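You operate a simulated robot arm through the tools that you are given. There is no shell and no other tool.

The job below is to be done with a simulated robot arm. You get a single attempt, and the scene is never put back.

## Task
Plug the sink and run warm suds up to its line.
Fine: strainer out on the draining board, plug in first, two pushes of the green pump, hot tap off at the line.
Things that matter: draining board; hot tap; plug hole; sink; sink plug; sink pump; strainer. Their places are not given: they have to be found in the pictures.

Only the result counts: the job must be done as asked and must still hold three seconds after the hand-in. Knocking over, shifting, dropping, spilling or breaking anything else fails it.

## Robot
A 6-joint arm with a two-finger gripper, fixed in place. Base frame: the origin is on the floor under the middle of its stand, x ahead of it, y to its left, z up; the work surface is at about z = 73. Readings come in cm, degrees, newtons and seconds.
With the tool pointing down near the work surface it reaches from about 58 to 66 cm from the base axis. Its first joint turns from -166.0 to 166.0 degrees. Payload 1.66 kg.
The tool frame sits at the grasp point between the pads (the TCP): z along the fingers, y along the line on which they close. The tips reach 1.6 cm beyond it. The gripper opens to 11.1 cm; its body begins 10.4 cm behind the TCP.
Orientation is that of the tool frame in the base frame, as a unit quaternion [w, x, y, z]. With the fingers straight down and closing along the base's y, the tool's x points along the base's -x, its y along +y and its z along -z.

## Interface
- The arm moves only by the tool nudge_tool. Its argument "steps" is a list of rows, each a list of 3 entries, a list of its own where there are three numbers: the shift along the tool's x, y, z in cm, then the turn, a rotation vector about the tool's x, y, z in rad, then the gripper command, from -1 (shut) to 1 (fully open), values between in proportion. In form: [[[dx, dy, dz], [wx, wy, wz], claw], ...]. A call has 1 to 20 rows; each row shifts and turns the commanded pose from where the row before left it, along the tool's axes as they then stand. Each row takes 0.2 s and may step no farther than 5 cm and 8.6 degrees from the row before; otherwise, or with a gripper value out of range, the whole call is refused. A pose out of reach is approached as far as the arm can. The call stops where the force on the tool passes 40 N (or 10 N more than at its start, if that is more) or the arm is blocked; 0.2 s more then pass. Each finger travels about 16.98 cm/s and halts on what it meets, pressing with about 32 N; the grip force reading is that of the motor and also rises with nothing between the fingers. The clock runs only during rows and for 0.2 s after the last one: add rows that do not move to give the fingers time. The reply holds the time, the measured pose of the TCP, the force on the tool along the base axes, the opening and the grip force, in the units named above and with some noise, with the torque about the TCP (base axes, N m) and any sound that the robot's microphone picked up.
- Cameras (640 x 400 px; columns grow to the right, rows downward): "scene" is fixed at [21.76, 63.93, 151.97]; the picture's right is [-0.97, -0.25, 0.00], its down [-0.14, 0.56, -0.82] and it looks along [0.20, -0.79, -0.58] (base axes); focal length 214 px, centre (320, 200). "wrist" rides on the gripper at [7, 1.4, -14.3] in the tool frame; the picture's right is [-0.19, 0.98, 0.00], its down [-0.87, -0.17, -0.47] and it looks along [-0.46, -0.09, 0.88] (tool axes); focal length 230 px, centre (320, 200).
- capture(camera): a new picture of that camera. No time passes.
- move_column(by): moves the trunk up (or, below 0, down) by that many cm; the arm rides with it, the base frame stays. It gives what a move gives, with no picture.
- point_at(camera, pixels): for up to 12 pixels [column, row] of the newest picture of that camera ("zoom" is the newest enlarged one), the place [x, y, z] in the base frame of the surface seen there, good to about 0.3 cm, but the place of the scene camera against the robot may be out by one fixed shift of up to 1.2 cm in any direction. No time passes.
- close_up(camera, box): a new picture of the part [left, top, right, bottom] of that camera's present view, enlarged. No time passes.
- close_job(): hands the job in; it is judged then, once.

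Unless the task says otherwise, let go and move clear before handing in.

The tools are called by a JSON object that holds its "name" and its "arguments". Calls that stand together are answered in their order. nudge_tool: Moves the arm, as the interface text tells. Its arguments: {"type":"object","properties":{"steps":{"type":"array"}},"required":["steps"]} The other tools are called the same way: move_column (by) moves the trunk up or down; capture (camera) takes a picture; point_at (camera, pixels) gives the place of the surface under pixels of a picture; close_up (camera, box) takes an enlarged picture of a part of a camera's view; close_job () hands the job in.

At the start:

```text
time: 0.0
tcp_pos: [34.38, 35.49, 135.21]
ee_rot: [0.0, 0.0, 1.0, 0.0]
wrist_force: [-0.7, -0.1, 0.4]
torque: [-0.01, -0.01, 0.01]
finger_gap: 11.08
finger_force: 0.0
trunk travel left (down, up): [-30.0, 29.0]
```

scene: 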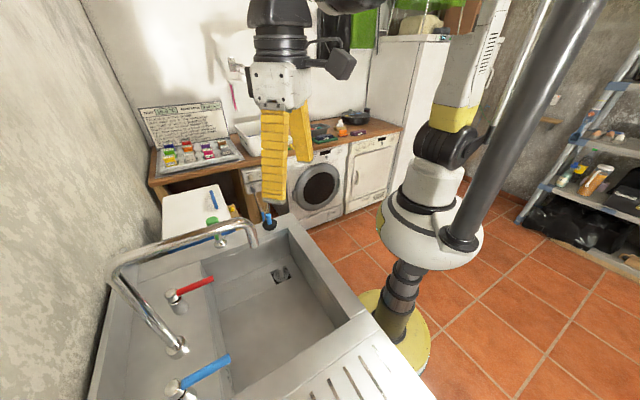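
wrist: 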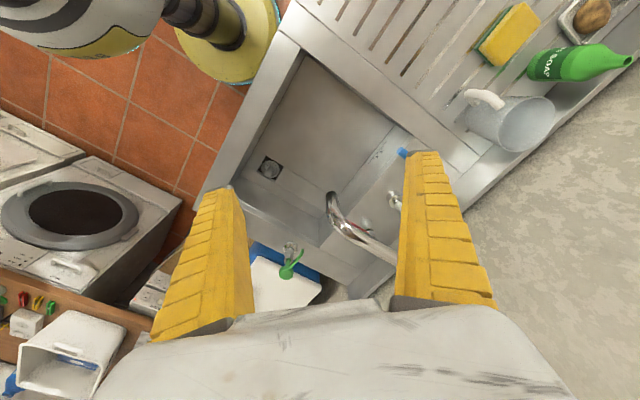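

The pictures show the sink with a strainer near scene pixel (280,275), red hot tap lever around (195,288), blue cold lever (205,370), green pump around (215,228). I'll enlarge the parts to find everything.

{"name": "close_up", "arguments": {"camera": "scene", "box": [80, 180, 400, 400]}}

{"name": "close_up", "arguments": {"camera": "wrist", "box": [180, 0, 640, 300]}}

```text
1.82 times, centred on (240, 290) of scene
```

zoom: 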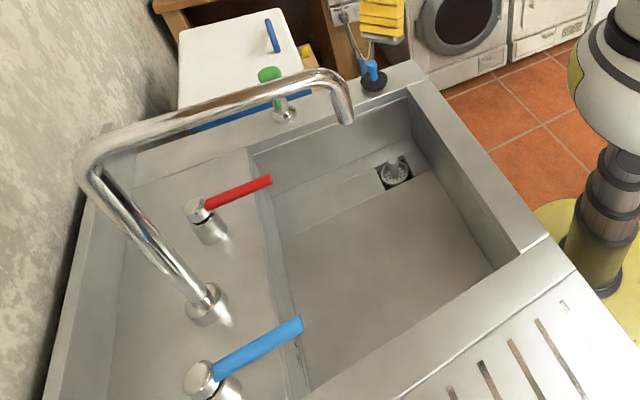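

```text
1.33 times, centred on (410, 150) of wrist
```

zoom: 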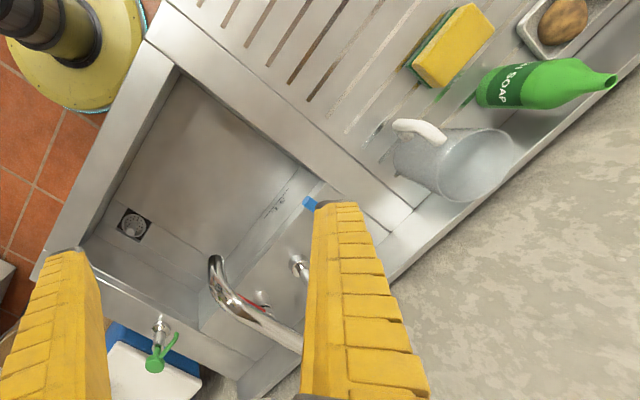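

The scene zoom shows the black plug with a blue handle on the rim at (372,78), the strainer in the hole at (395,172), hot lever red (235,192), cold blue (260,350), pump green (270,75)/(285,112). I'll enlarge each to measure.

{"name": "close_up", "arguments": {"camera": "scene", "box": [240, 200, 320, 250]}}

{"name": "point_at", "arguments": {"camera": "zoom", "pixels": [[320, 200], [200, 100], [240, 180]]}}

{"name": "close_up", "arguments": {"camera": "scene", "box": [250, 250, 314, 290]}}

{"name": "point_at", "arguments": {"camera": "zoom", "pixels": [[320, 200], [280, 200], [360, 240], [200, 250], [450, 250]]}}

{"name": "close_up", "arguments": {"camera": "scene", "box": [150, 190, 310, 290]}}

```text
8.00 times, centred on (280, 225) of scene
```

zoom: 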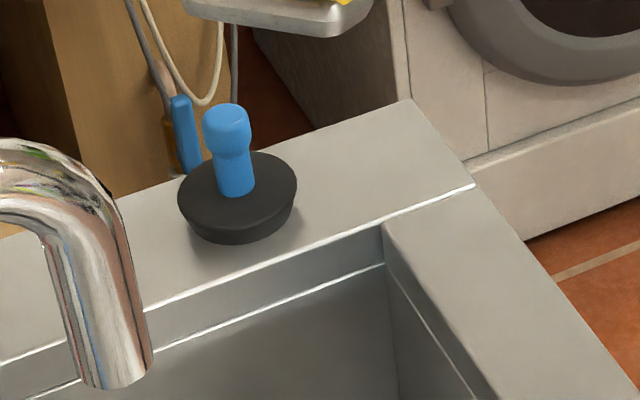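

```text
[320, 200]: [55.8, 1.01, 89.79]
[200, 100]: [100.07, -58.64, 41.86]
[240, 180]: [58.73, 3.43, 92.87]
```

```text
10.00 times, centred on (282, 270) of scene
```

zoom: 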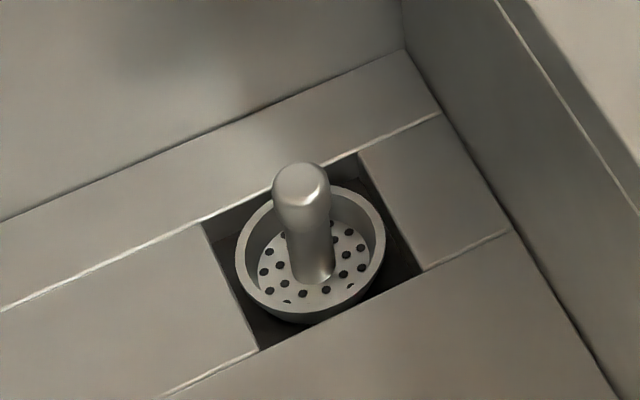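

```text
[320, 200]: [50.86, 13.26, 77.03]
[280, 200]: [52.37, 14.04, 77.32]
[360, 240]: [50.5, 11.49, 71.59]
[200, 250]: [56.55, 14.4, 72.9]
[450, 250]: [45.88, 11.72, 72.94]
```

```text
4.00 times, centred on (230, 240) of scene
```

zoom: 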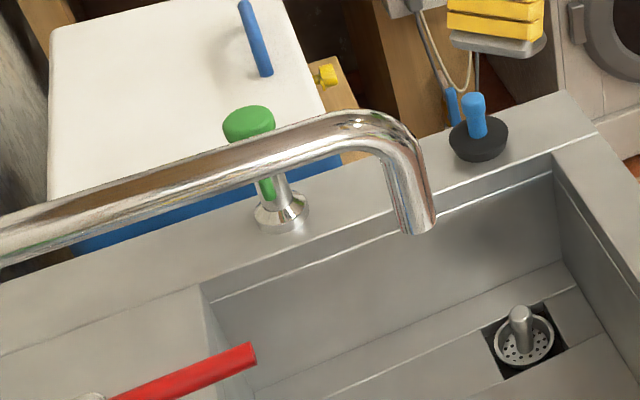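

The zoom now shows plug knob (475,110), pump head (250,122) with base (281,215), spout, red lever tip (245,355). I'll measure them.

{"name": "point_at", "arguments": {"camera": "zoom", "pixels": [[474, 96], [477, 128], [460, 145], [500, 140], [478, 158], [250, 112], [265, 190], [282, 190], [281, 218], [415, 215], [245, 355], [560, 110]]}}

{"name": "close_up", "arguments": {"camera": "scene", "box": [100, 250, 260, 350]}}

{"name": "point_at", "arguments": {"camera": "zoom", "pixels": [[320, 200], [440, 115], [290, 190], [270, 180], [350, 240]]}}

```text
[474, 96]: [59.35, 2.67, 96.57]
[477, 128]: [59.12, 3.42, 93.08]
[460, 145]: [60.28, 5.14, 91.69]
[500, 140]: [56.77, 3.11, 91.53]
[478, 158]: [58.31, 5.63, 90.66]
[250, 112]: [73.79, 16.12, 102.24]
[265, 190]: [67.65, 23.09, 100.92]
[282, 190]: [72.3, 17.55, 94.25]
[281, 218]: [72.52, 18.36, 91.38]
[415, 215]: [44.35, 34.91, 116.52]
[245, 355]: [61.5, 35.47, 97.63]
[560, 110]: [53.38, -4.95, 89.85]
```

```text
4.00 times, centred on (180, 300) of scene
```

zoom: 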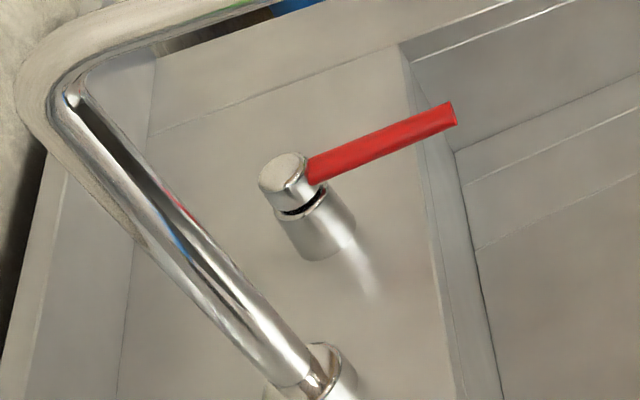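

```text
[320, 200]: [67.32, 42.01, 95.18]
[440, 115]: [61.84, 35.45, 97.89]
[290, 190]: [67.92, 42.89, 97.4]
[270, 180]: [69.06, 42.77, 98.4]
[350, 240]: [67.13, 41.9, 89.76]
```

Next I'll look over the basin's walls for the fill line and the draining board.

{"name": "close_up", "arguments": {"camera": "scene", "box": [190, 220, 370, 332]}}

{"name": "close_up", "arguments": {"camera": "scene", "box": [160, 288, 340, 400]}}

{"name": "close_up", "arguments": {"camera": "scene", "box": [270, 280, 450, 400]}}

{"name": "close_up", "arguments": {"camera": "wrist", "box": [200, 40, 440, 190]}}

{"name": "close_up", "arguments": {"camera": "wrist", "box": [300, 0, 640, 212]}}

```text
3.56 times, centred on (280, 276) of scene
```

zoom: 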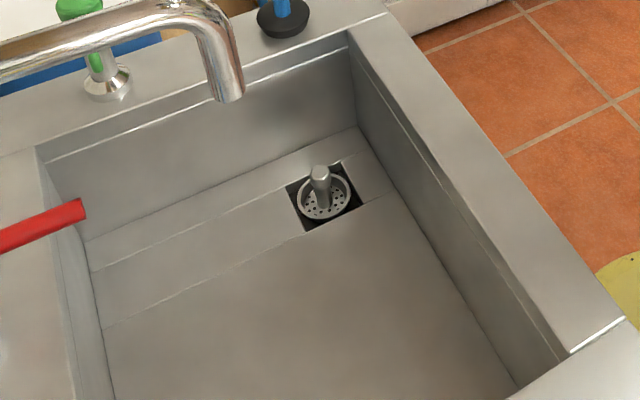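

```text
3.56 times, centred on (250, 344) of scene
```

zoom: 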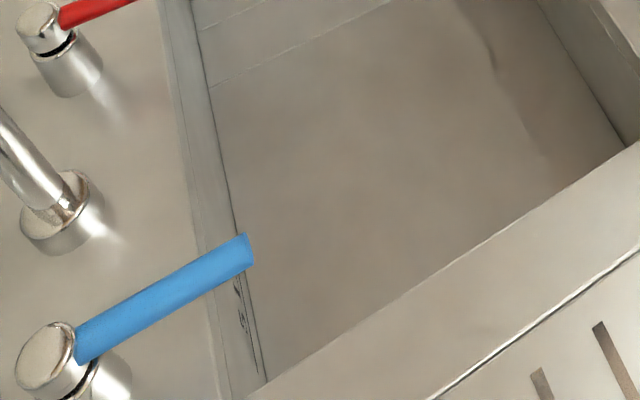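

```text
3.33 times, centred on (360, 340) of scene
```

zoom: 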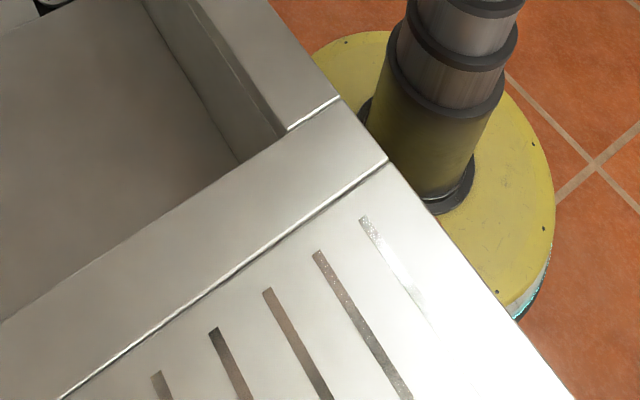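

```text
2.67 times, centred on (320, 115) of wrist
```

zoom: 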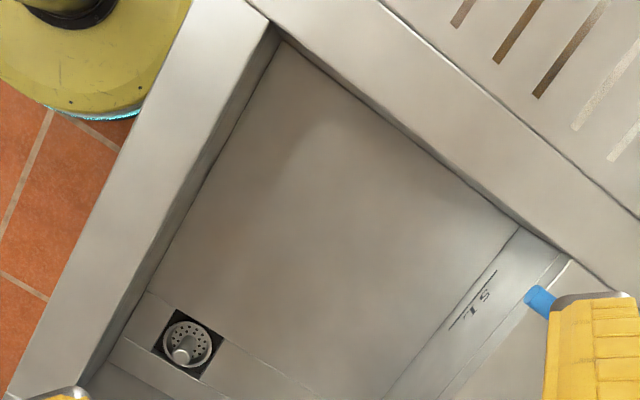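

```text
1.88 times, centred on (470, 106) of wrist
```

zoom: 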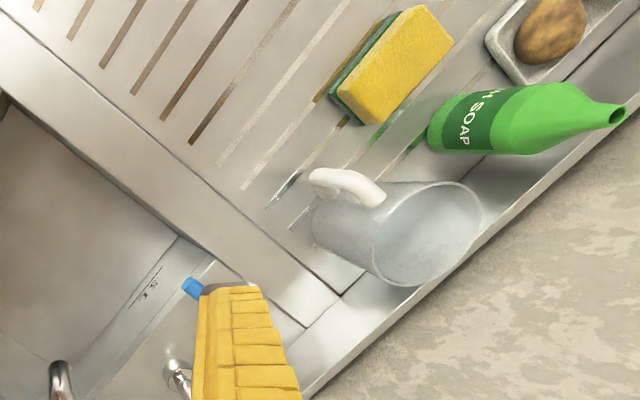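

The wrist zoom shows a mark reading "5 L" on the basin's tap-side wall at full pixel about (378,150). I'll measure it and the basin corners.

{"name": "close_up", "arguments": {"camera": "wrist", "box": [350, 120, 430, 170]}}

{"name": "point_at", "arguments": {"camera": "wrist", "pixels": [[270, 172], [303, 55], [395, 126], [232, 195], [200, 190], [290, 37], [410, 140], [340, 60], [380, 100], [450, 110], [344, 15], [300, 120]]}}

{"name": "point_at", "arguments": {"camera": "zoom", "pixels": [[200, 200], [260, 180], [320, 200], [180, 250], [330, 120], [420, 160]]}}

```text
8.00 times, centred on (390, 145) of wrist
```

zoom: 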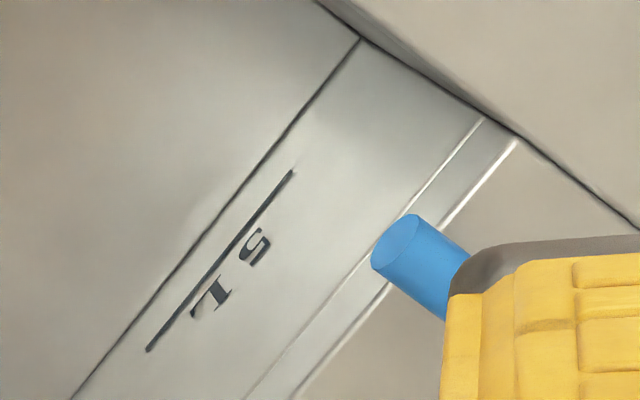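

```text
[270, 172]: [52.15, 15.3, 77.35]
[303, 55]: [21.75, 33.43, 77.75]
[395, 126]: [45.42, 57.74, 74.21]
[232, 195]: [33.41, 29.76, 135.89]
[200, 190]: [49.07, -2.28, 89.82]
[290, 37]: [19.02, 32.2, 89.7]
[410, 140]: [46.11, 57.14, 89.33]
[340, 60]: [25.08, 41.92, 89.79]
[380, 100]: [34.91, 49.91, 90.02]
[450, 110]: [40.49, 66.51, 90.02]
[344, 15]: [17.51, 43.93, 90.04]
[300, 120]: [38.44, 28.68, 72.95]
```

```text
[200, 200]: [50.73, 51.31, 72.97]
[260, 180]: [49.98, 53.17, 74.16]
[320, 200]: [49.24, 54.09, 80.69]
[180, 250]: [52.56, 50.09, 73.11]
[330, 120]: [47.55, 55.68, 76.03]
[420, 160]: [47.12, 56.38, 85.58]
```

The line's pixels in this zoom run from (150,348) to (290,172). I'll measure these and enlarge the strainer and pump as seen by the wrist camera.

{"name": "point_at", "arguments": {"camera": "zoom", "pixels": [[290, 172], [220, 262], [150, 348], [275, 192], [165, 330], [480, 122], [515, 142], [255, 247]]}}

{"name": "close_up", "arguments": {"camera": "wrist", "box": [238, 150, 302, 190]}}

{"name": "point_at", "arguments": {"camera": "zoom", "pixels": [[320, 200], [300, 180], [280, 260], [350, 240], [290, 230], [310, 260]]}}

{"name": "close_up", "arguments": {"camera": "wrist", "box": [250, 180, 410, 280]}}

{"name": "point_at", "arguments": {"camera": "zoom", "pixels": [[160, 350], [160, 280], [330, 70], [470, 180], [430, 170]]}}

```text
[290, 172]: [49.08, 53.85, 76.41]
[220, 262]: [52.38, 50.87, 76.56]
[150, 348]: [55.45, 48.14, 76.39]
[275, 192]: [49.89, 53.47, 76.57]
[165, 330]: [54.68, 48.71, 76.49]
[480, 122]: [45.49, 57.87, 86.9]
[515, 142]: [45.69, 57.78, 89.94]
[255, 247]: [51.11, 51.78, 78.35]
```

```text
10.00 times, centred on (270, 170) of wrist
```

zoom: 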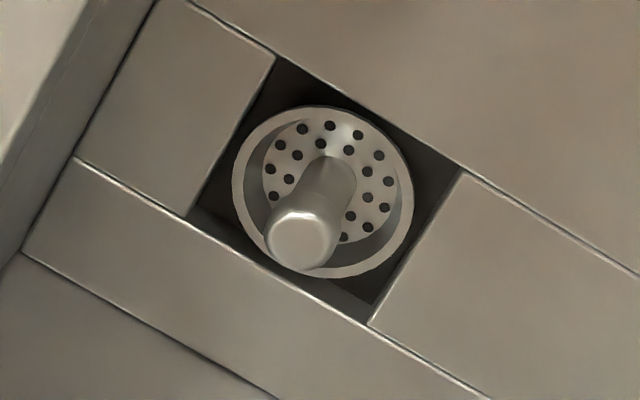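

```text
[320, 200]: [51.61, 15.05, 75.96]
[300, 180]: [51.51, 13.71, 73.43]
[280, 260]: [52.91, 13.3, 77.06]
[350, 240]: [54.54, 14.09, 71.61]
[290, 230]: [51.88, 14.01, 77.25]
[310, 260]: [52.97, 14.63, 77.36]
```

```text
4.00 times, centred on (330, 230) of wrist
```

zoom: 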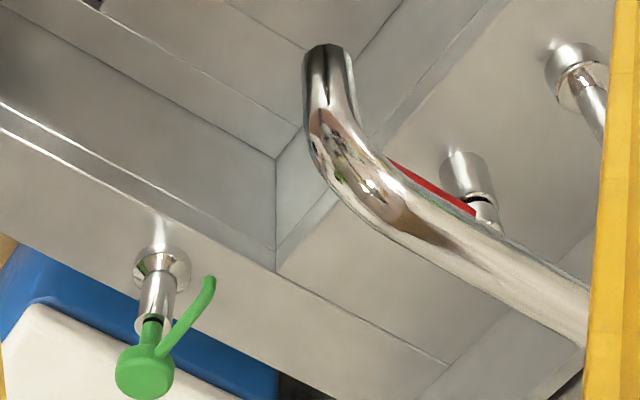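

```text
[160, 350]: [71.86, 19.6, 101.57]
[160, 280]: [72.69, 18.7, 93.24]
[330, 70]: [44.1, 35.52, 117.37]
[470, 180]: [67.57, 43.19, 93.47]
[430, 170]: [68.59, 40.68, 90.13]
```

The line is at about z 76.5, the floor at 73.0, the rim at 90, and the strainer knob top is near (52.2,14.1,77.3). I'll look at the gripper's shape and the spout to plan clearances.

{"name": "close_up", "arguments": {"camera": "scene", "box": [200, 0, 520, 200]}}

{"name": "point_at", "arguments": {"camera": "scene", "pixels": [[125, 262], [145, 240], [200, 230], [240, 223], [178, 345], [160, 315], [215, 210], [280, 60], [340, 65], [265, 150], [300, 150], [440, 140]]}}

{"name": "close_up", "arguments": {"camera": "scene", "box": [190, 220, 370, 332]}}

{"name": "point_at", "arguments": {"camera": "zoom", "pixels": [[358, 124], [350, 60], [347, 30], [86, 240], [40, 160], [515, 390], [415, 205], [420, 120], [570, 350], [100, 330], [150, 230], [60, 220]]}}

```text
2.00 times, centred on (360, 100) of scene
```

zoom: 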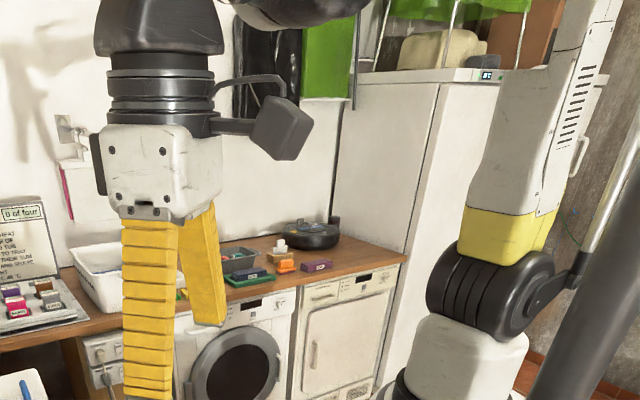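

```text
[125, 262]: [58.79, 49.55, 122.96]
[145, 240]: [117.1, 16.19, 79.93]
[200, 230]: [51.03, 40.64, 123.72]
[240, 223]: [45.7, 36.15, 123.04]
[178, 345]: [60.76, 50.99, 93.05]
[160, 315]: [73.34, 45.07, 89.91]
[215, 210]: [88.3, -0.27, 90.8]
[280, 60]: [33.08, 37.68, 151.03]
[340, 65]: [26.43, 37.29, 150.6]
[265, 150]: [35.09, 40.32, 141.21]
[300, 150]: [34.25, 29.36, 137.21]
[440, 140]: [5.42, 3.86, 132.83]
```

```text
3.56 times, centred on (280, 276) of scene
```

zoom: 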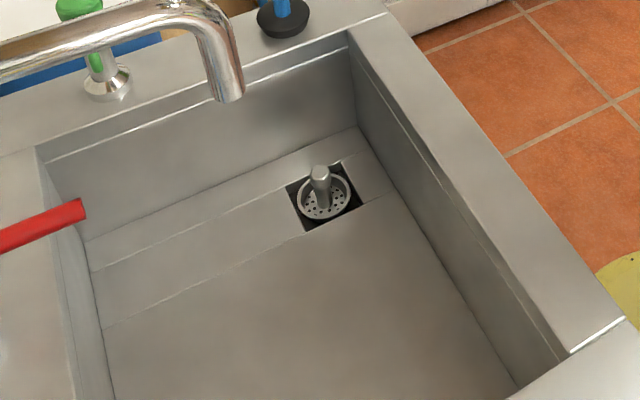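

```text
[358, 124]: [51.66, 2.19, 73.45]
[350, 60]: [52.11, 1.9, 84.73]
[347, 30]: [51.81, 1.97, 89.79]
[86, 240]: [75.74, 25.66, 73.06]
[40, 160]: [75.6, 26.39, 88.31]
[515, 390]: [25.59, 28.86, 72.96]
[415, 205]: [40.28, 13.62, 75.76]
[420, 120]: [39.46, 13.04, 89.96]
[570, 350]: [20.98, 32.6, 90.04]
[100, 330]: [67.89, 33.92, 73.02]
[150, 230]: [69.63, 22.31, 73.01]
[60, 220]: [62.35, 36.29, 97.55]
```

The basin is about at 45° in the base frame, with the strainer about 8.4 cm from both nearest walls and the spout end near (44,35,116). I'll move high above the strainer (52.2,14.1) at z 135 and turn the tool so that the camera faces the basin's centre.

{"name": "nudge_tool", "arguments": {"steps": [[[-2.97, -3.57, 0], [0, 0, 0], 1], [[-2.97, -3.57, 0], [0, 0, 0], 1], [[-2.97, -3.57, 0], [0, 0, 0], 1], [[-2.97, -3.57, 0], [0, 0, 0], 1], [[-2.97, -3.57, 0], [0, 0, 0], 1], [[-2.97, -3.57, 0], [0, 0, 0], 1], [[0, 0, 0], [0, 0, 0.1428], 0.2], [[0, 0, 0], [0, 0, 0.1428], 0], [[0, 0, 0], [0, 0, 0.1428], -0.2], [[0, 0, 0], [0, 0, 0.1428], -0.2], [[0, 0, 0], [0, 0, 0.1428], -0.2], [[0, 0, 0], [0, 0, 0.1428], -0.2], [[0, 0, 0], [0, 0, 0.1428], -0.2], [[0, 0, 0], [0, 0, 0.1428], -0.2], [[0, 0, 0], [0, 0, 0.1428], -0.2], [[0, 0, 0], [0, 0, 0.1428], -0.2], [[0, 0, 0], [0, 0, 0.1428], -0.2]]}}

{"name": "capture", "arguments": {"camera": "wrist"}}

{"name": "capture", "arguments": {"camera": "scene"}}

```text
time: 3.6
tcp_pos: [52.31, 14.08, 135.18]
ee_rot: [0.001, 0.708, 0.706, 0.001]
wrist_force: [-0.7, 0.7, -0.1]
torque: [0.06, 0.01, -0.01]
finger_gap: 4.65
finger_force: 1.6
trunk travel left (down, up): [-30.0, 29.0]
```

```text
taken
```

wrist: 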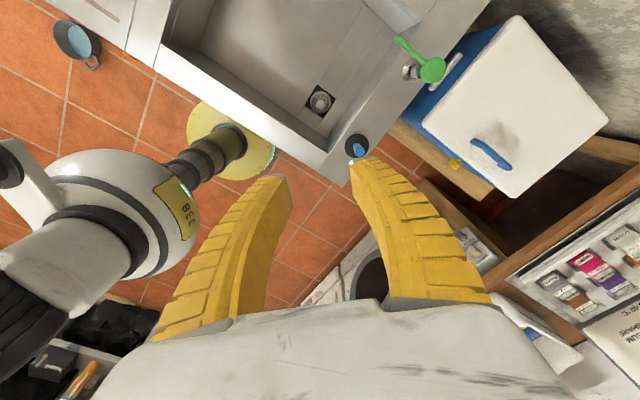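

```text
taken
```

scene: 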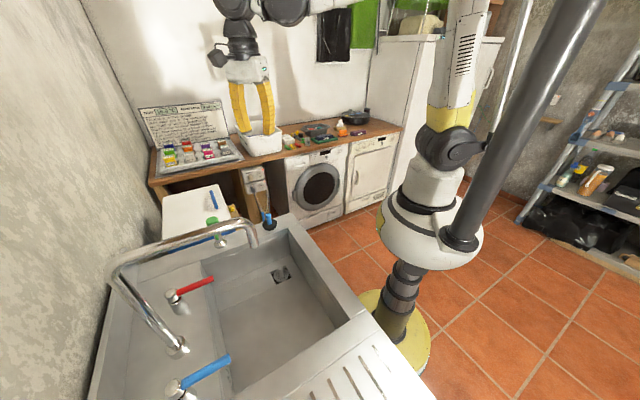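

The tool is above the strainer at (52.3,14.1,135) with the camera on the +y side; the strainer is at wrist pixel (320,100). I'll enlarge and measure it again.

{"name": "close_up", "arguments": {"camera": "wrist", "box": [288, 80, 352, 120]}}

{"name": "point_at", "arguments": {"camera": "zoom", "pixels": [[320, 200], [340, 225], [330, 210], [300, 190], [260, 200], [390, 200]]}}

{"name": "close_up", "arguments": {"camera": "wrist", "box": [300, 20, 460, 180]}}

```text
10.00 times, centred on (320, 100) of wrist
```

zoom: 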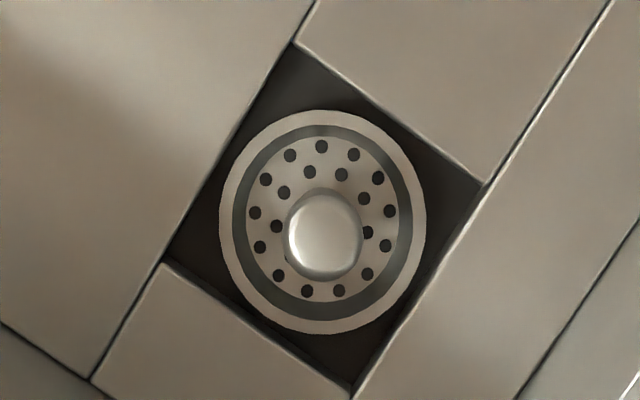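

```text
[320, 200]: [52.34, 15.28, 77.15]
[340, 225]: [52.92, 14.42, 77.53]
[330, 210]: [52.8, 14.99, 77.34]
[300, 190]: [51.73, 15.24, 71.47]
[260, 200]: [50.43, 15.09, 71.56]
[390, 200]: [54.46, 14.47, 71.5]
```

```text
2.50 times, centred on (380, 100) of wrist
```

zoom: 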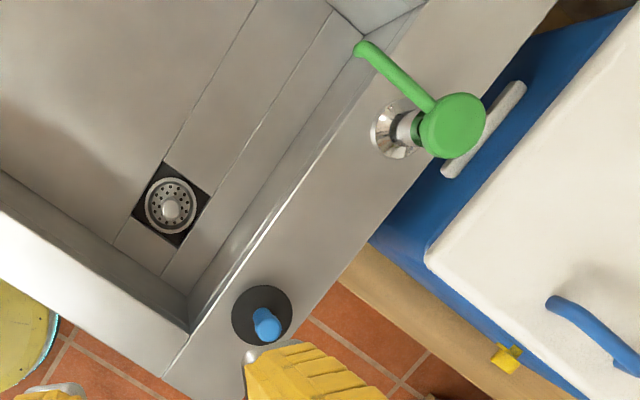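

The knob's top is centred near (52.3,14.2,77.4), about 2.3 cm wide, with the strainer's inner floor at 71.5. I'll lower the trunk first, then look again.

{"name": "move_column", "arguments": {"by": -29}}

{"name": "capture", "arguments": {"camera": "scene"}}

{"name": "capture", "arguments": {"camera": "wrist"}}

```text
time: 6.5
tcp_pos: [52.27, 14.06, 106.03]
ee_rot: [0.0, 0.708, 0.707, 0.0]
wrist_force: [0.3, 0.1, -0.4]
torque: [0.01, -0.02, 0.0]
finger_gap: 4.67
finger_force: 1.4
trunk travel left (down, up): [-1.0, 58.0]
```

```text
taken
```

scene: 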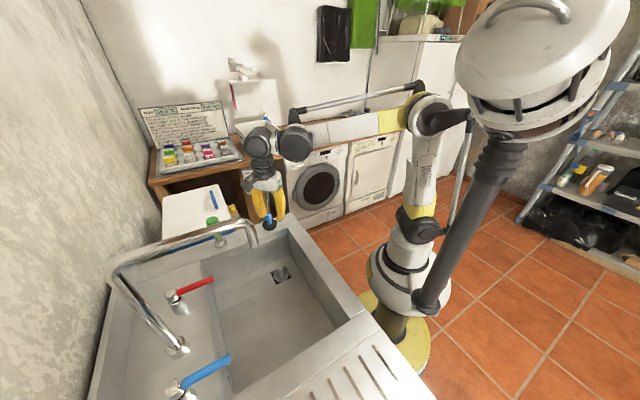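

```text
taken
```

wrist: 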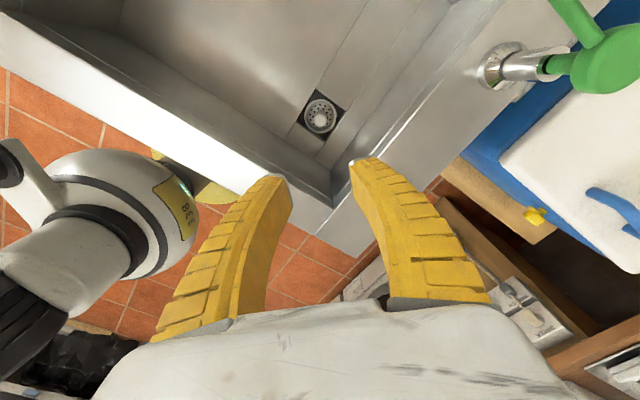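

The trunk moved cleanly to TCP z 106. I'll re-measure the knob (wrist pixel ~ (320,113)) from nearer.

{"name": "close_up", "arguments": {"camera": "wrist", "box": [280, 88, 360, 138]}}

{"name": "point_at", "arguments": {"camera": "zoom", "pixels": [[320, 230], [310, 220], [330, 220], [320, 260], [300, 240], [345, 240]]}}

{"name": "point_at", "arguments": {"camera": "wrist", "pixels": [[290, 180], [240, 195], [330, 195], [340, 190], [400, 140]]}}

```text
8.00 times, centred on (320, 113) of wrist
```

zoom: 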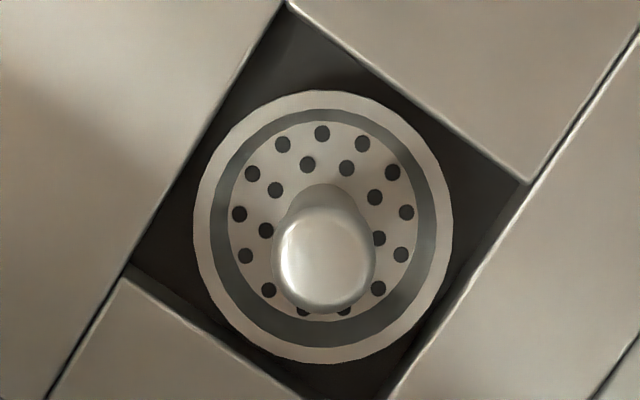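

```text
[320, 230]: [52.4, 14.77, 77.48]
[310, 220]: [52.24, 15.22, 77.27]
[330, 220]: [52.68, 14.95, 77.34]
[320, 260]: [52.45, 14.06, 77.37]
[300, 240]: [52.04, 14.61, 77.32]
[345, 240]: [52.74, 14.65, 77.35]
```

```text
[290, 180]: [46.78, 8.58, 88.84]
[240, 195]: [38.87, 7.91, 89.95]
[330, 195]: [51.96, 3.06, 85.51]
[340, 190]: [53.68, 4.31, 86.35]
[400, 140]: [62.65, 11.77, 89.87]
```

The knob's top centre is at about (52.45,14.1,77.4), and the TCP is at (52.27,14.06,106). I'll descend with a small correction to about z 84 and check that the arm follows.

{"name": "nudge_tool", "arguments": {"steps": [[[0, 0.18, 4], [0, 0, 0], -0.2], [[0, 0, 4], [0, 0, 0], -0.2], [[0, 0, 4], [0, 0, 0], -0.2], [[0, 0, 4], [0, 0, 0], -0.2], [[0, 0, 4], [0, 0, 0], -0.2], [[0, 0, 2], [0, 0, 0], -0.2], [[0, 0, 0], [0, 0, 0], -0.2]]}}

{"name": "capture", "arguments": {"camera": "wrist"}}

{"name": "capture", "arguments": {"camera": "scene"}}

```text
time: 8.1
tcp_pos: [52.42, 13.77, 83.97]
ee_rot: [0.0, 0.707, 0.707, 0.0]
wrist_force: [-0.3, 0.1, -0.7]
torque: [-0.01, 0.01, -0.01]
finger_gap: 4.66
finger_force: 1.6
trunk travel left (down, up): [-1.0, 58.0]
```

```text
taken
```

wrist: 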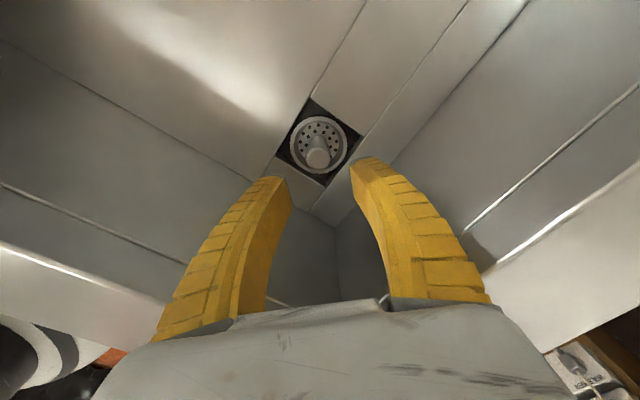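

```text
taken
```

scene: 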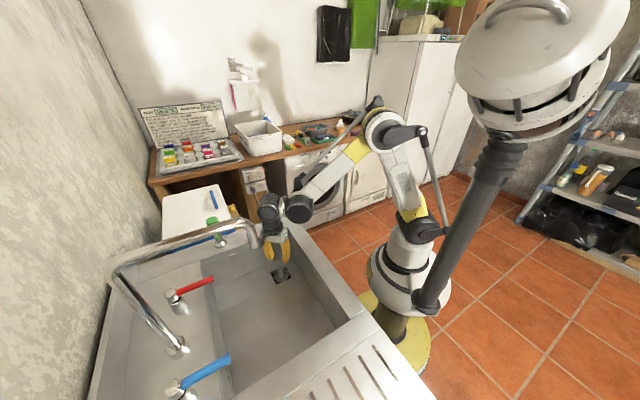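

The arm follows well; the knob's top is at wrist pixel (318,158). I'll enlarge to fine-tune.

{"name": "close_up", "arguments": {"camera": "wrist", "box": [260, 100, 388, 180]}}

{"name": "point_at", "arguments": {"camera": "zoom", "pixels": [[285, 290], [240, 300], [330, 300], [285, 325], [285, 265], [50, 200], [500, 320], [290, 390]]}}

{"name": "point_at", "arguments": {"camera": "wrist", "pixels": [[260, 300], [100, 280], [550, 240], [336, 240], [540, 350], [300, 330]]}}

```text
5.00 times, centred on (324, 140) of wrist
```

zoom: 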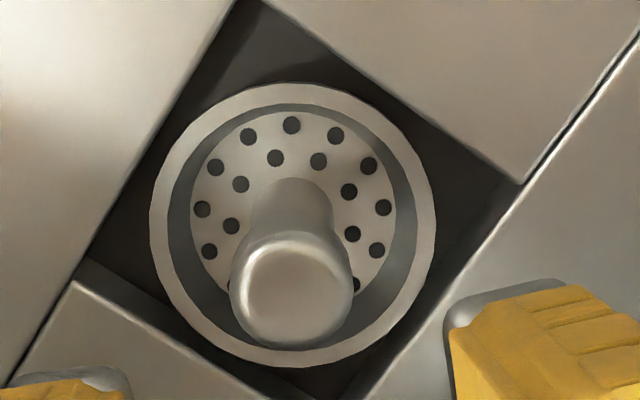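

```text
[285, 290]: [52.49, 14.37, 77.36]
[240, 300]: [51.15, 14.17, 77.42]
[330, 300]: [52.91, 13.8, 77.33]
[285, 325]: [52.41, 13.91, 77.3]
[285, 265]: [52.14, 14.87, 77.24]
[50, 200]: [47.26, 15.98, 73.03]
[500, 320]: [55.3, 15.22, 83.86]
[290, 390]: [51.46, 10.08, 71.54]
```

```text
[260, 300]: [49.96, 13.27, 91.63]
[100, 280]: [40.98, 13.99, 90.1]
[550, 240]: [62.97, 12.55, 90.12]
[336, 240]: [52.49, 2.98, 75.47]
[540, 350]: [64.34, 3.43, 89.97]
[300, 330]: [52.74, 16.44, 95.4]
```

The knob's top centre is (52.35,14.25,77.4); I'm at (52.42,13.77,83.97). I'll go down to z 75.8 and close on the knob.

{"name": "nudge_tool", "arguments": {"steps": [[[0.4, -0.05, 3], [0, 0, 0], -0.2], [[0, 0, 3], [0, 0, 0], -0.2], [[0, 0, 2.2], [0, 0, 0], -0.2], [[0, 0, 0], [0, 0, 0], -0.2]]}}

{"name": "capture", "arguments": {"camera": "wrist"}}

```text
time: 9.1
tcp_pos: [52.28, 14.39, 75.66]
ee_rot: [0.0, 0.707, 0.707, 0.0]
wrist_force: [0.7, -0.6, 0.2]
torque: [0.0, 0.03, 0.01]
finger_gap: 4.67
finger_force: 1.2
trunk travel left (down, up): [-1.0, 58.0]
```

```text
taken
```

wrist: 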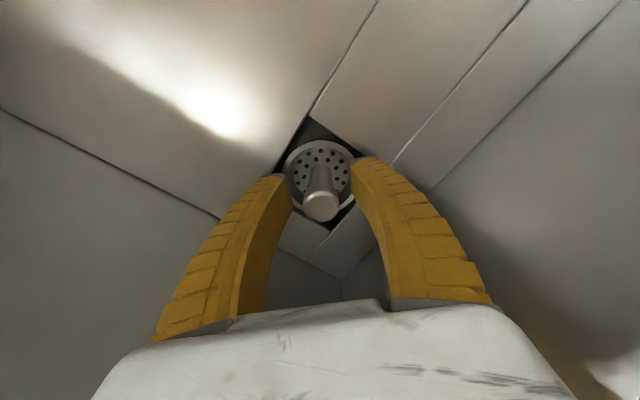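

The knob stands between the fingers at pixel (321,200) and no force is felt. I'll close the gripper on it.

{"name": "nudge_tool", "arguments": {"steps": [[[0, 0, 0], [0, 0, 0], -0.6], [[0, 0, 0], [0, 0, 0], -1], [[0, 0, 0], [0, 0, 0], -1], [[0, 0, 0], [0, 0, 0], -1]]}}

{"name": "capture", "arguments": {"camera": "wrist"}}

```text
time: 10.1
tcp_pos: [52.31, 14.39, 75.76]
ee_rot: [0.0, 0.707, 0.707, 0.001]
wrist_force: [-0.5, 0.5, 0.0]
torque: [0.0, -0.03, -0.03]
finger_gap: 1.44
finger_force: 32.0
trunk travel left (down, up): [-1.0, 58.0]
```

```text
taken
```

wrist: 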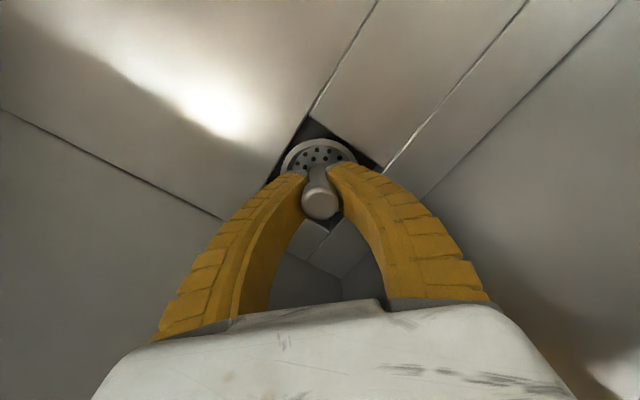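

The grip reads 32 N at a 1.44 cm gap on the knob. I'll lift slowly out of the hole and check that the strainer comes along.

{"name": "nudge_tool", "arguments": {"steps": [[[0, 0, -0.7], [0, 0, 0], -1], [[0, 0, -1], [0, 0, 0], -1], [[0, 0, -2], [0, 0, 0], -1], [[0, 0, -3], [0, 0, 0], -1], [[0, 0, -3], [0, 0, 0], -1], [[0, 0, -3], [0, 0, 0], -1], [[0, 0, -3], [0, 0, 0], -1], [[0, 0, -3], [0, 0, 0], -1], [[0, 0, -3], [0, 0, 0], -1], [[0, 0, -3], [0, 0, 0], -1], [[0, 0, -3], [0, 0, 0], -1], [[0, 0, -2.3], [0, 0, 0], -1], [[0, 0, 0], [0, 0, 0], -1]]}}

{"name": "capture", "arguments": {"camera": "wrist"}}

{"name": "capture", "arguments": {"camera": "scene"}}

```text
time: 12.9
tcp_pos: [52.3, 14.52, 105.95]
ee_rot: [0.0, 0.707, 0.707, 0.0]
wrist_force: [-0.4, -0.5, -0.6]
torque: [-0.03, 0.01, 0.0]
finger_gap: 1.43
finger_force: 32.5
trunk travel left (down, up): [-1.0, 58.0]
```

```text
taken
```

wrist: 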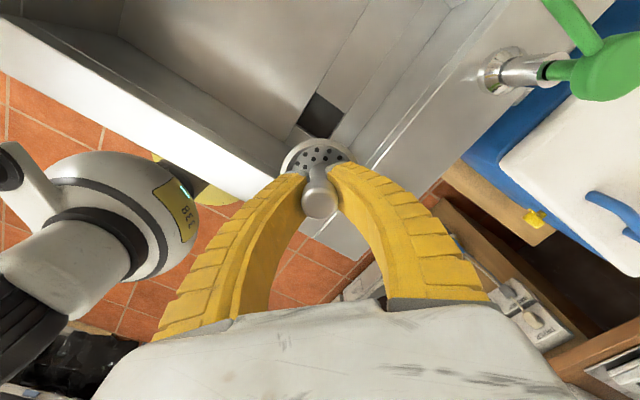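

```text
taken
```

scene: 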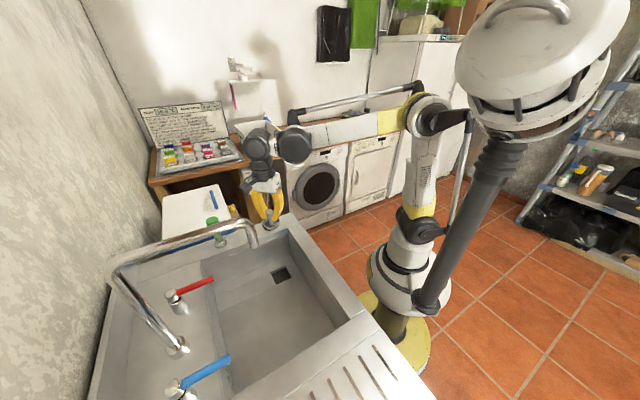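

The strainer came out (hole empty at wrist pixel (322,115)) and is held firmly. I'll raise the trunk to clear the spout and look at the draining board.

{"name": "move_column", "arguments": {"by": 29}}

{"name": "close_up", "arguments": {"camera": "scene", "box": [190, 60, 310, 160]}}

```text
time: 15.8
tcp_pos: [52.31, 14.5, 134.78]
ee_rot: [-0.001, 0.707, 0.707, 0.001]
wrist_force: [-0.9, 0.5, -0.5]
torque: [0.05, -0.01, 0.0]
finger_gap: 1.43
finger_force: 32.3
trunk travel left (down, up): [-30.0, 29.0]
```

```text
4.00 times, centred on (250, 110) of scene
```

zoom: 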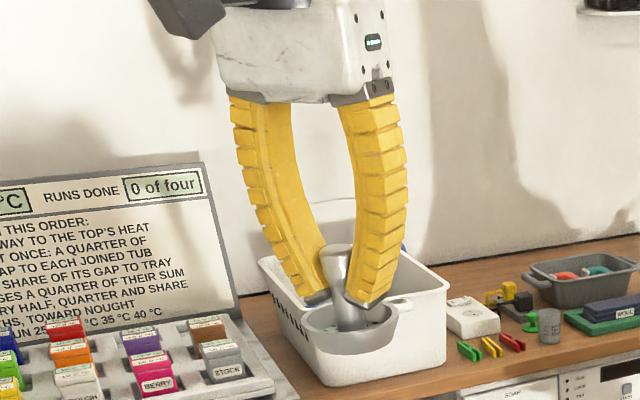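

The strainer hangs upright in the fingers. I'll measure its bottom and then move over toward the draining board.

{"name": "point_at", "arguments": {"camera": "zoom", "pixels": [[350, 349], [320, 325], [385, 315], [338, 250], [345, 340]]}}

{"name": "nudge_tool", "arguments": {"steps": [[[4.05, -2.73, 0], [0, 0, 0], -1], [[4.05, -2.73, 0], [0, 0, 0], -1], [[4.05, -2.73, 0], [0, 0, 0], -1], [[4.05, -2.73, 0], [0, 0, 0], -1], [[4.05, -2.73, 0], [0, 0, 0], -1], [[4.05, -2.73, 0], [0, 0, 0], -1], [[4.05, -2.73, 0], [0, 0, 0], -1], [[4.05, -2.73, 0], [0, 0, 0], -1], [[4.05, -2.73, 0], [0, 0, 0], -1], [[0, 0, 0], [0, 0, 0], -1]]}}

{"name": "capture", "arguments": {"camera": "wrist"}}

{"name": "capture", "arguments": {"camera": "scene"}}

```text
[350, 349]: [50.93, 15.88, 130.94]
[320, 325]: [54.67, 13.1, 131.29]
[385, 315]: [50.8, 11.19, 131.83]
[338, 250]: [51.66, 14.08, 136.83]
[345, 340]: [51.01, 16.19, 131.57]
```

```text
time: 18.0
tcp_pos: [27.79, 50.96, 134.89]
ee_rot: [0.001, 0.708, 0.706, 0.0]
wrist_force: [0.0, 0.2, -0.6]
torque: [0.0, 0.01, 0.0]
finger_gap: 1.41
finger_force: 32.1
trunk travel left (down, up): [-30.0, 29.0]
```

```text
taken
```

wrist: 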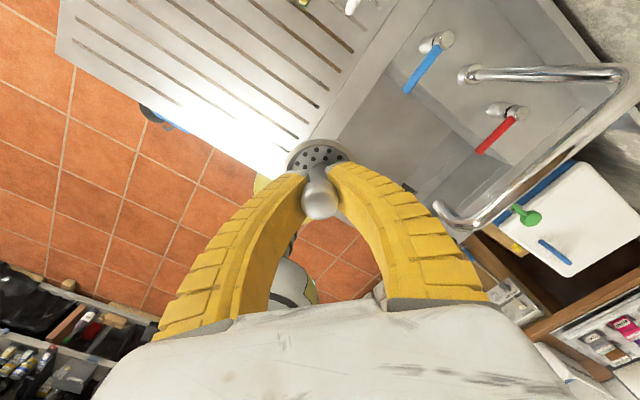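

```text
taken
```

scene: 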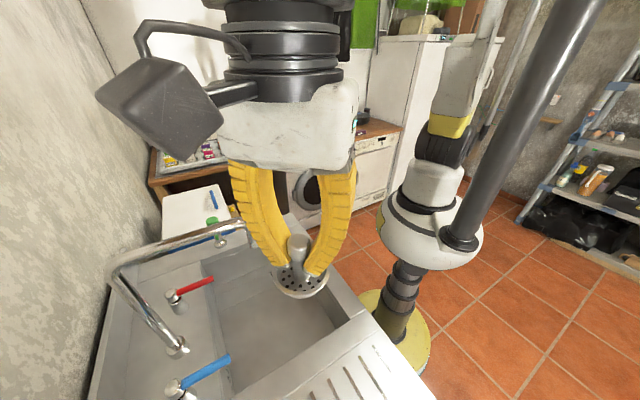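

The draining board is in the upper left of the wrist picture. I'll measure its surface and edges to choose a free spot.

{"name": "point_at", "arguments": {"camera": "wrist", "pixels": [[60, 50], [150, 90], [225, 115], [275, 100], [200, 50], [280, 30], [330, 60], [380, 30], [250, 150], [100, 10], [180, 100], [300, 125]]}}

{"name": "close_up", "arguments": {"camera": "wrist", "box": [50, 0, 410, 200]}}

```text
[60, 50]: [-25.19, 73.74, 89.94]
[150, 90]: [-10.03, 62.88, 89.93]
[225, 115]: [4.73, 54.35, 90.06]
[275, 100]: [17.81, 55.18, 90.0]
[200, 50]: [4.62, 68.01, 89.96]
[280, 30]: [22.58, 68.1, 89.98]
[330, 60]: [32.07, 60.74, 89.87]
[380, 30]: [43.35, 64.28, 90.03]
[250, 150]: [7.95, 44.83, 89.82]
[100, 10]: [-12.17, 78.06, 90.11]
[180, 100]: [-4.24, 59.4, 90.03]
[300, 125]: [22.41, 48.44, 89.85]
```

```text
1.78 times, centred on (230, 100) of wrist
```

zoom: 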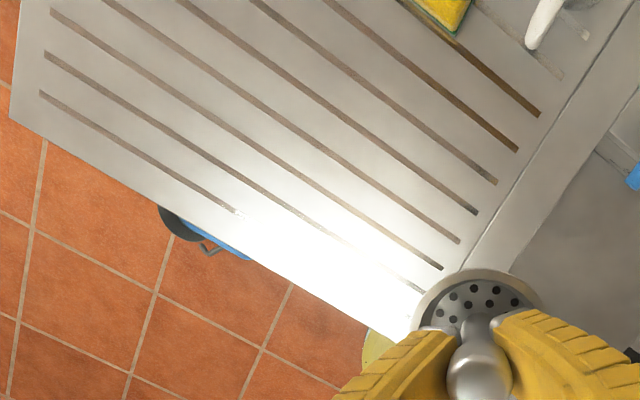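

The board's surface is at z 90, free around (15,57). I'll lower the trunk here to z ~106, then move over that spot.

{"name": "move_column", "arguments": {"by": -29}}

{"name": "nudge_tool", "arguments": {"steps": [[[2, -4.27, 0], [0, 0, 0], -1], [[2, -4.27, 0], [0, 0, 0], -1], [[2, -4.27, 0], [0, 0, 0], -1], [[0, 0, 4], [0, 0, 0], -1], [[0, 0, 3], [0, 0, 0], -1], [[0, 0, 0], [0, 0, 0], -1]]}}

{"name": "capture", "arguments": {"camera": "wrist"}}

{"name": "capture", "arguments": {"camera": "scene"}}

```text
time: 21.0
tcp_pos: [27.72, 51.18, 105.89]
ee_rot: [0.0, 0.707, 0.707, 0.0]
wrist_force: [-0.2, 0.2, -0.3]
torque: [-0.03, 0.0, 0.0]
finger_gap: 1.42
finger_force: 32.3
trunk travel left (down, up): [-1.0, 58.0]
```

```text
time: 21.7
tcp_pos: [26.94, 53.19, 105.73]
ee_rot: [-0.001, 0.771, 0.637, 0.0]
wrist_force: [0.9, -1.0, -1.4]
torque: [0.04, 0.04, 0.0]
finger_gap: 1.41
finger_force: 32.1
trunk travel left (down, up): [-1.0, 58.0]
stopped in row 3: the arm was blocked; the commanded pose is now the measured one
```

```text
taken
```

wrist: 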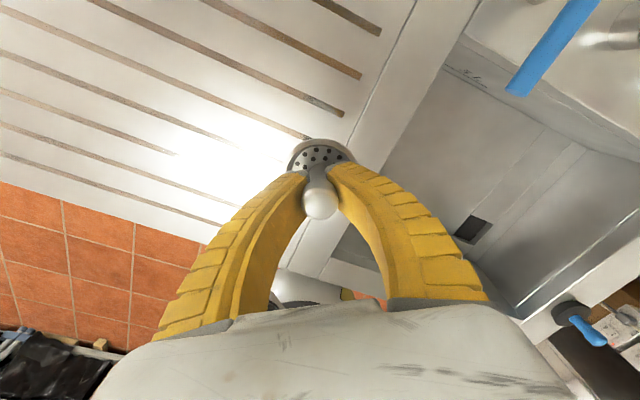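

```text
taken
```

scene: 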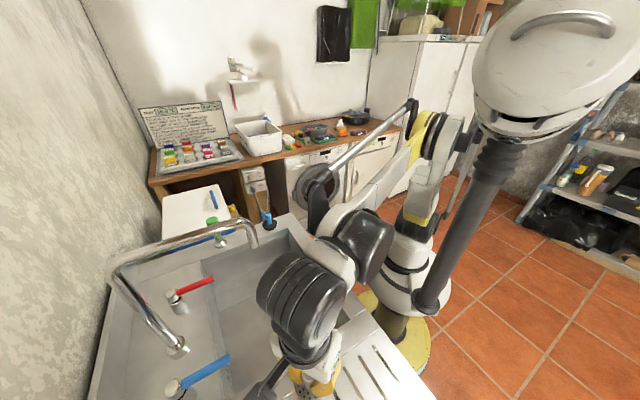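

The arm was blocked while turning its base toward the board; the tool only yawed. I'll look at what the arm met.

{"name": "close_up", "arguments": {"camera": "scene", "box": [240, 60, 560, 260]}}

{"name": "point_at", "arguments": {"camera": "scene", "pixels": [[430, 290], [460, 220], [485, 165], [540, 110], [500, 60], [370, 240], [320, 200], [410, 115], [440, 140], [290, 290], [390, 230], [350, 170]]}}

{"name": "close_up", "arguments": {"camera": "scene", "box": [240, 200, 560, 400]}}

```text
2.00 times, centred on (400, 160) of scene
```

zoom: 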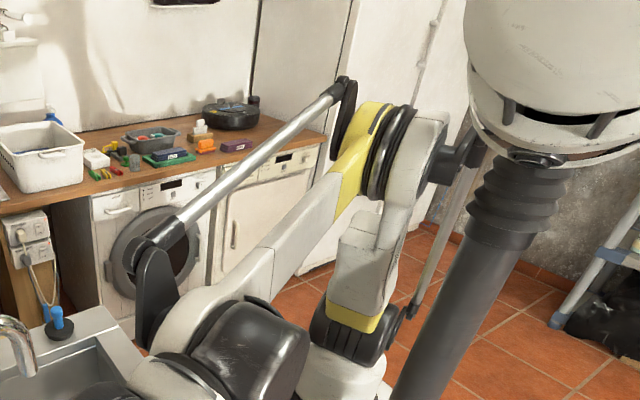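

```text
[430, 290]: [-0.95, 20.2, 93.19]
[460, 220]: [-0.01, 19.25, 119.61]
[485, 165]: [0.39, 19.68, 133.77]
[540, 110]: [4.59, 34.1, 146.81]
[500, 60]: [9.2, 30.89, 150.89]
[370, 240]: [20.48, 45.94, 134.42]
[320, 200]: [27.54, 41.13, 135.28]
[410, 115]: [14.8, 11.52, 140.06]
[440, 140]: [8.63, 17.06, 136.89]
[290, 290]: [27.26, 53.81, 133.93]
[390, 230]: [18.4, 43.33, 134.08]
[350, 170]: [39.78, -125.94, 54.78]
```

```text
2.00 times, centred on (400, 300) of scene
```

zoom: 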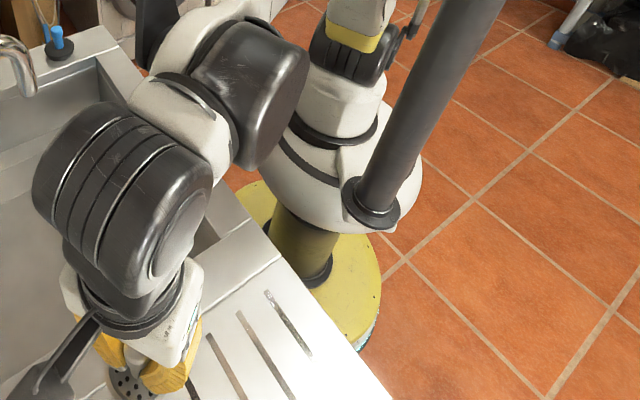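

A vertical pole of the robot's trunk stands at about (0,20), and the elbow met it when turning past ~63°. I'll keep the base angle below that, and check where the draining board's seam lies, to place the strainer within reach.

{"name": "point_at", "arguments": {"camera": "wrist", "pixels": [[405, 20], [425, 20], [392, 60], [362, 130], [382, 130], [340, 110], [345, 60], [375, 30], [300, 40], [330, 270], [470, 10], [440, 60]]}}

{"name": "close_up", "arguments": {"camera": "wrist", "box": [240, 0, 480, 150]}}

```text
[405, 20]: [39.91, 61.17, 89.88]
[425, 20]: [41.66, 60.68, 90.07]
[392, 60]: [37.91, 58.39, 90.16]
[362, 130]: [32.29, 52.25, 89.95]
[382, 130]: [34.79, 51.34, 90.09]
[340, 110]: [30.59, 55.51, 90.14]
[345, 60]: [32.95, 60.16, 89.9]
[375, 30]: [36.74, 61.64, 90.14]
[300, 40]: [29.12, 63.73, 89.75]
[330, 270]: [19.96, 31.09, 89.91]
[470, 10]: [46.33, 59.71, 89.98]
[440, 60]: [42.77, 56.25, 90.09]
```

```text
2.67 times, centred on (360, 75) of wrist
```

zoom: 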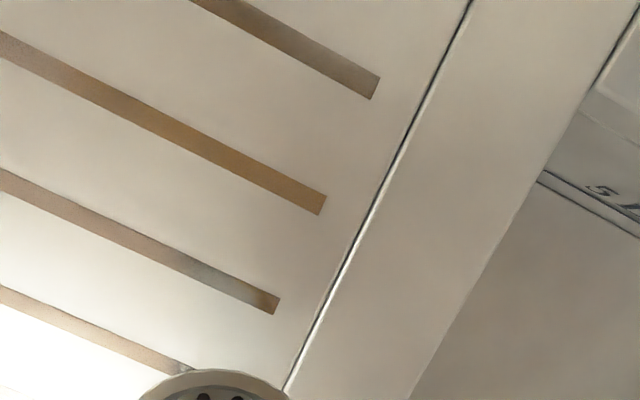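

The seam is at the diagonal v≈-14.4, so a spot around (28,55) lies on the draining board. I'll back off from the pole, then raise the trunk and reach down with the arm so that the elbow sits farther from the pole.

{"name": "nudge_tool", "arguments": {"steps": [[[-0.6, 1.2, 0], [0, 0, 0], -1], [[0, 0, 0], [0, 0, 0], -1]]}}

{"name": "move_column", "arguments": {"by": 22}}

{"name": "capture", "arguments": {"camera": "scene"}}

```text
time: 22.3
tcp_pos: [28.18, 52.66, 105.71]
ee_rot: [0.001, 0.771, 0.637, -0.001]
wrist_force: [0.1, 0.0, -0.3]
torque: [0.0, 0.03, -0.04]
finger_gap: 1.42
finger_force: 31.7
trunk travel left (down, up): [-1.0, 58.0]
```

```text
time: 24.7
tcp_pos: [28.1, 52.61, 127.81]
ee_rot: [0.0, 0.77, 0.637, 0.0]
wrist_force: [1.0, 0.4, -0.3]
torque: [-0.04, 0.02, -0.02]
finger_gap: 1.41
finger_force: 32.2
trunk travel left (down, up): [-23.0, 36.0]
```

```text
taken
```

scene: 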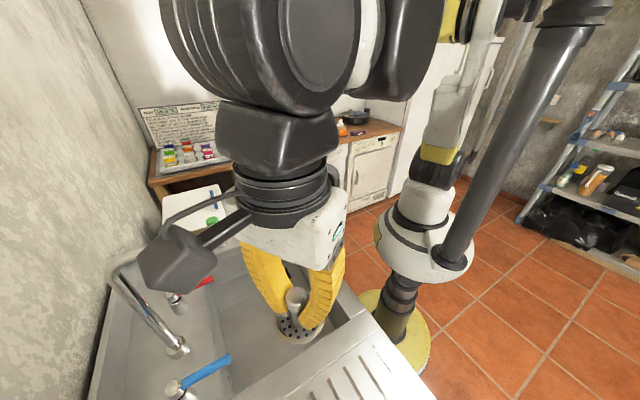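

The arm is backed off at (28.1,52.6,127.8). I'll reach down with the arm to about z 106 and view the elbow's clearance.

{"name": "nudge_tool", "arguments": {"steps": [[[0, 0, 3.7], [0, 0, 0], -1], [[0, 0, 3.7], [0, 0, 0], -1], [[0, 0, 3.7], [0, 0, 0], -1], [[0, 0, 3.7], [0, 0, 0], -1], [[0, 0, 3.7], [0, 0, 0], -1], [[0, 0, 3.7], [0, 0, 0], -1], [[0, 0, 0], [0, 0, 0], -1]]}}

{"name": "capture", "arguments": {"camera": "scene"}}

{"name": "capture", "arguments": {"camera": "wrist"}}

```text
time: 26.3
tcp_pos: [27.2, 52.93, 105.53]
ee_rot: [0.0, 0.767, 0.642, 0.001]
wrist_force: [0.8, -0.7, -0.2]
torque: [0.0, 0.0, -0.03]
finger_gap: 1.41
finger_force: 32.0
trunk travel left (down, up): [-23.0, 36.0]
```

```text
taken
```

scene: 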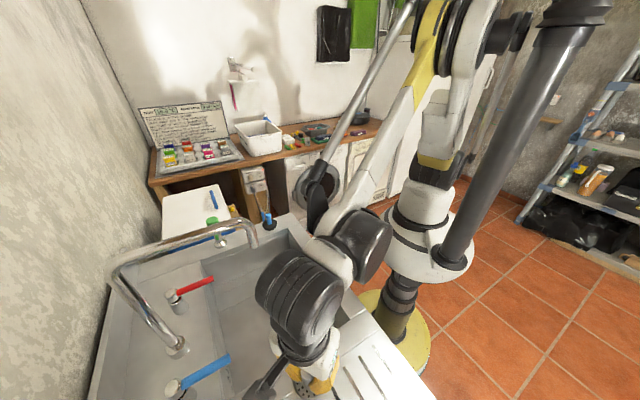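

```text
taken
```

wrist: 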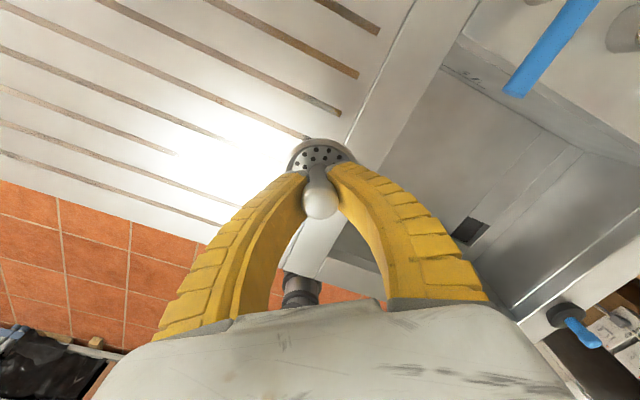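

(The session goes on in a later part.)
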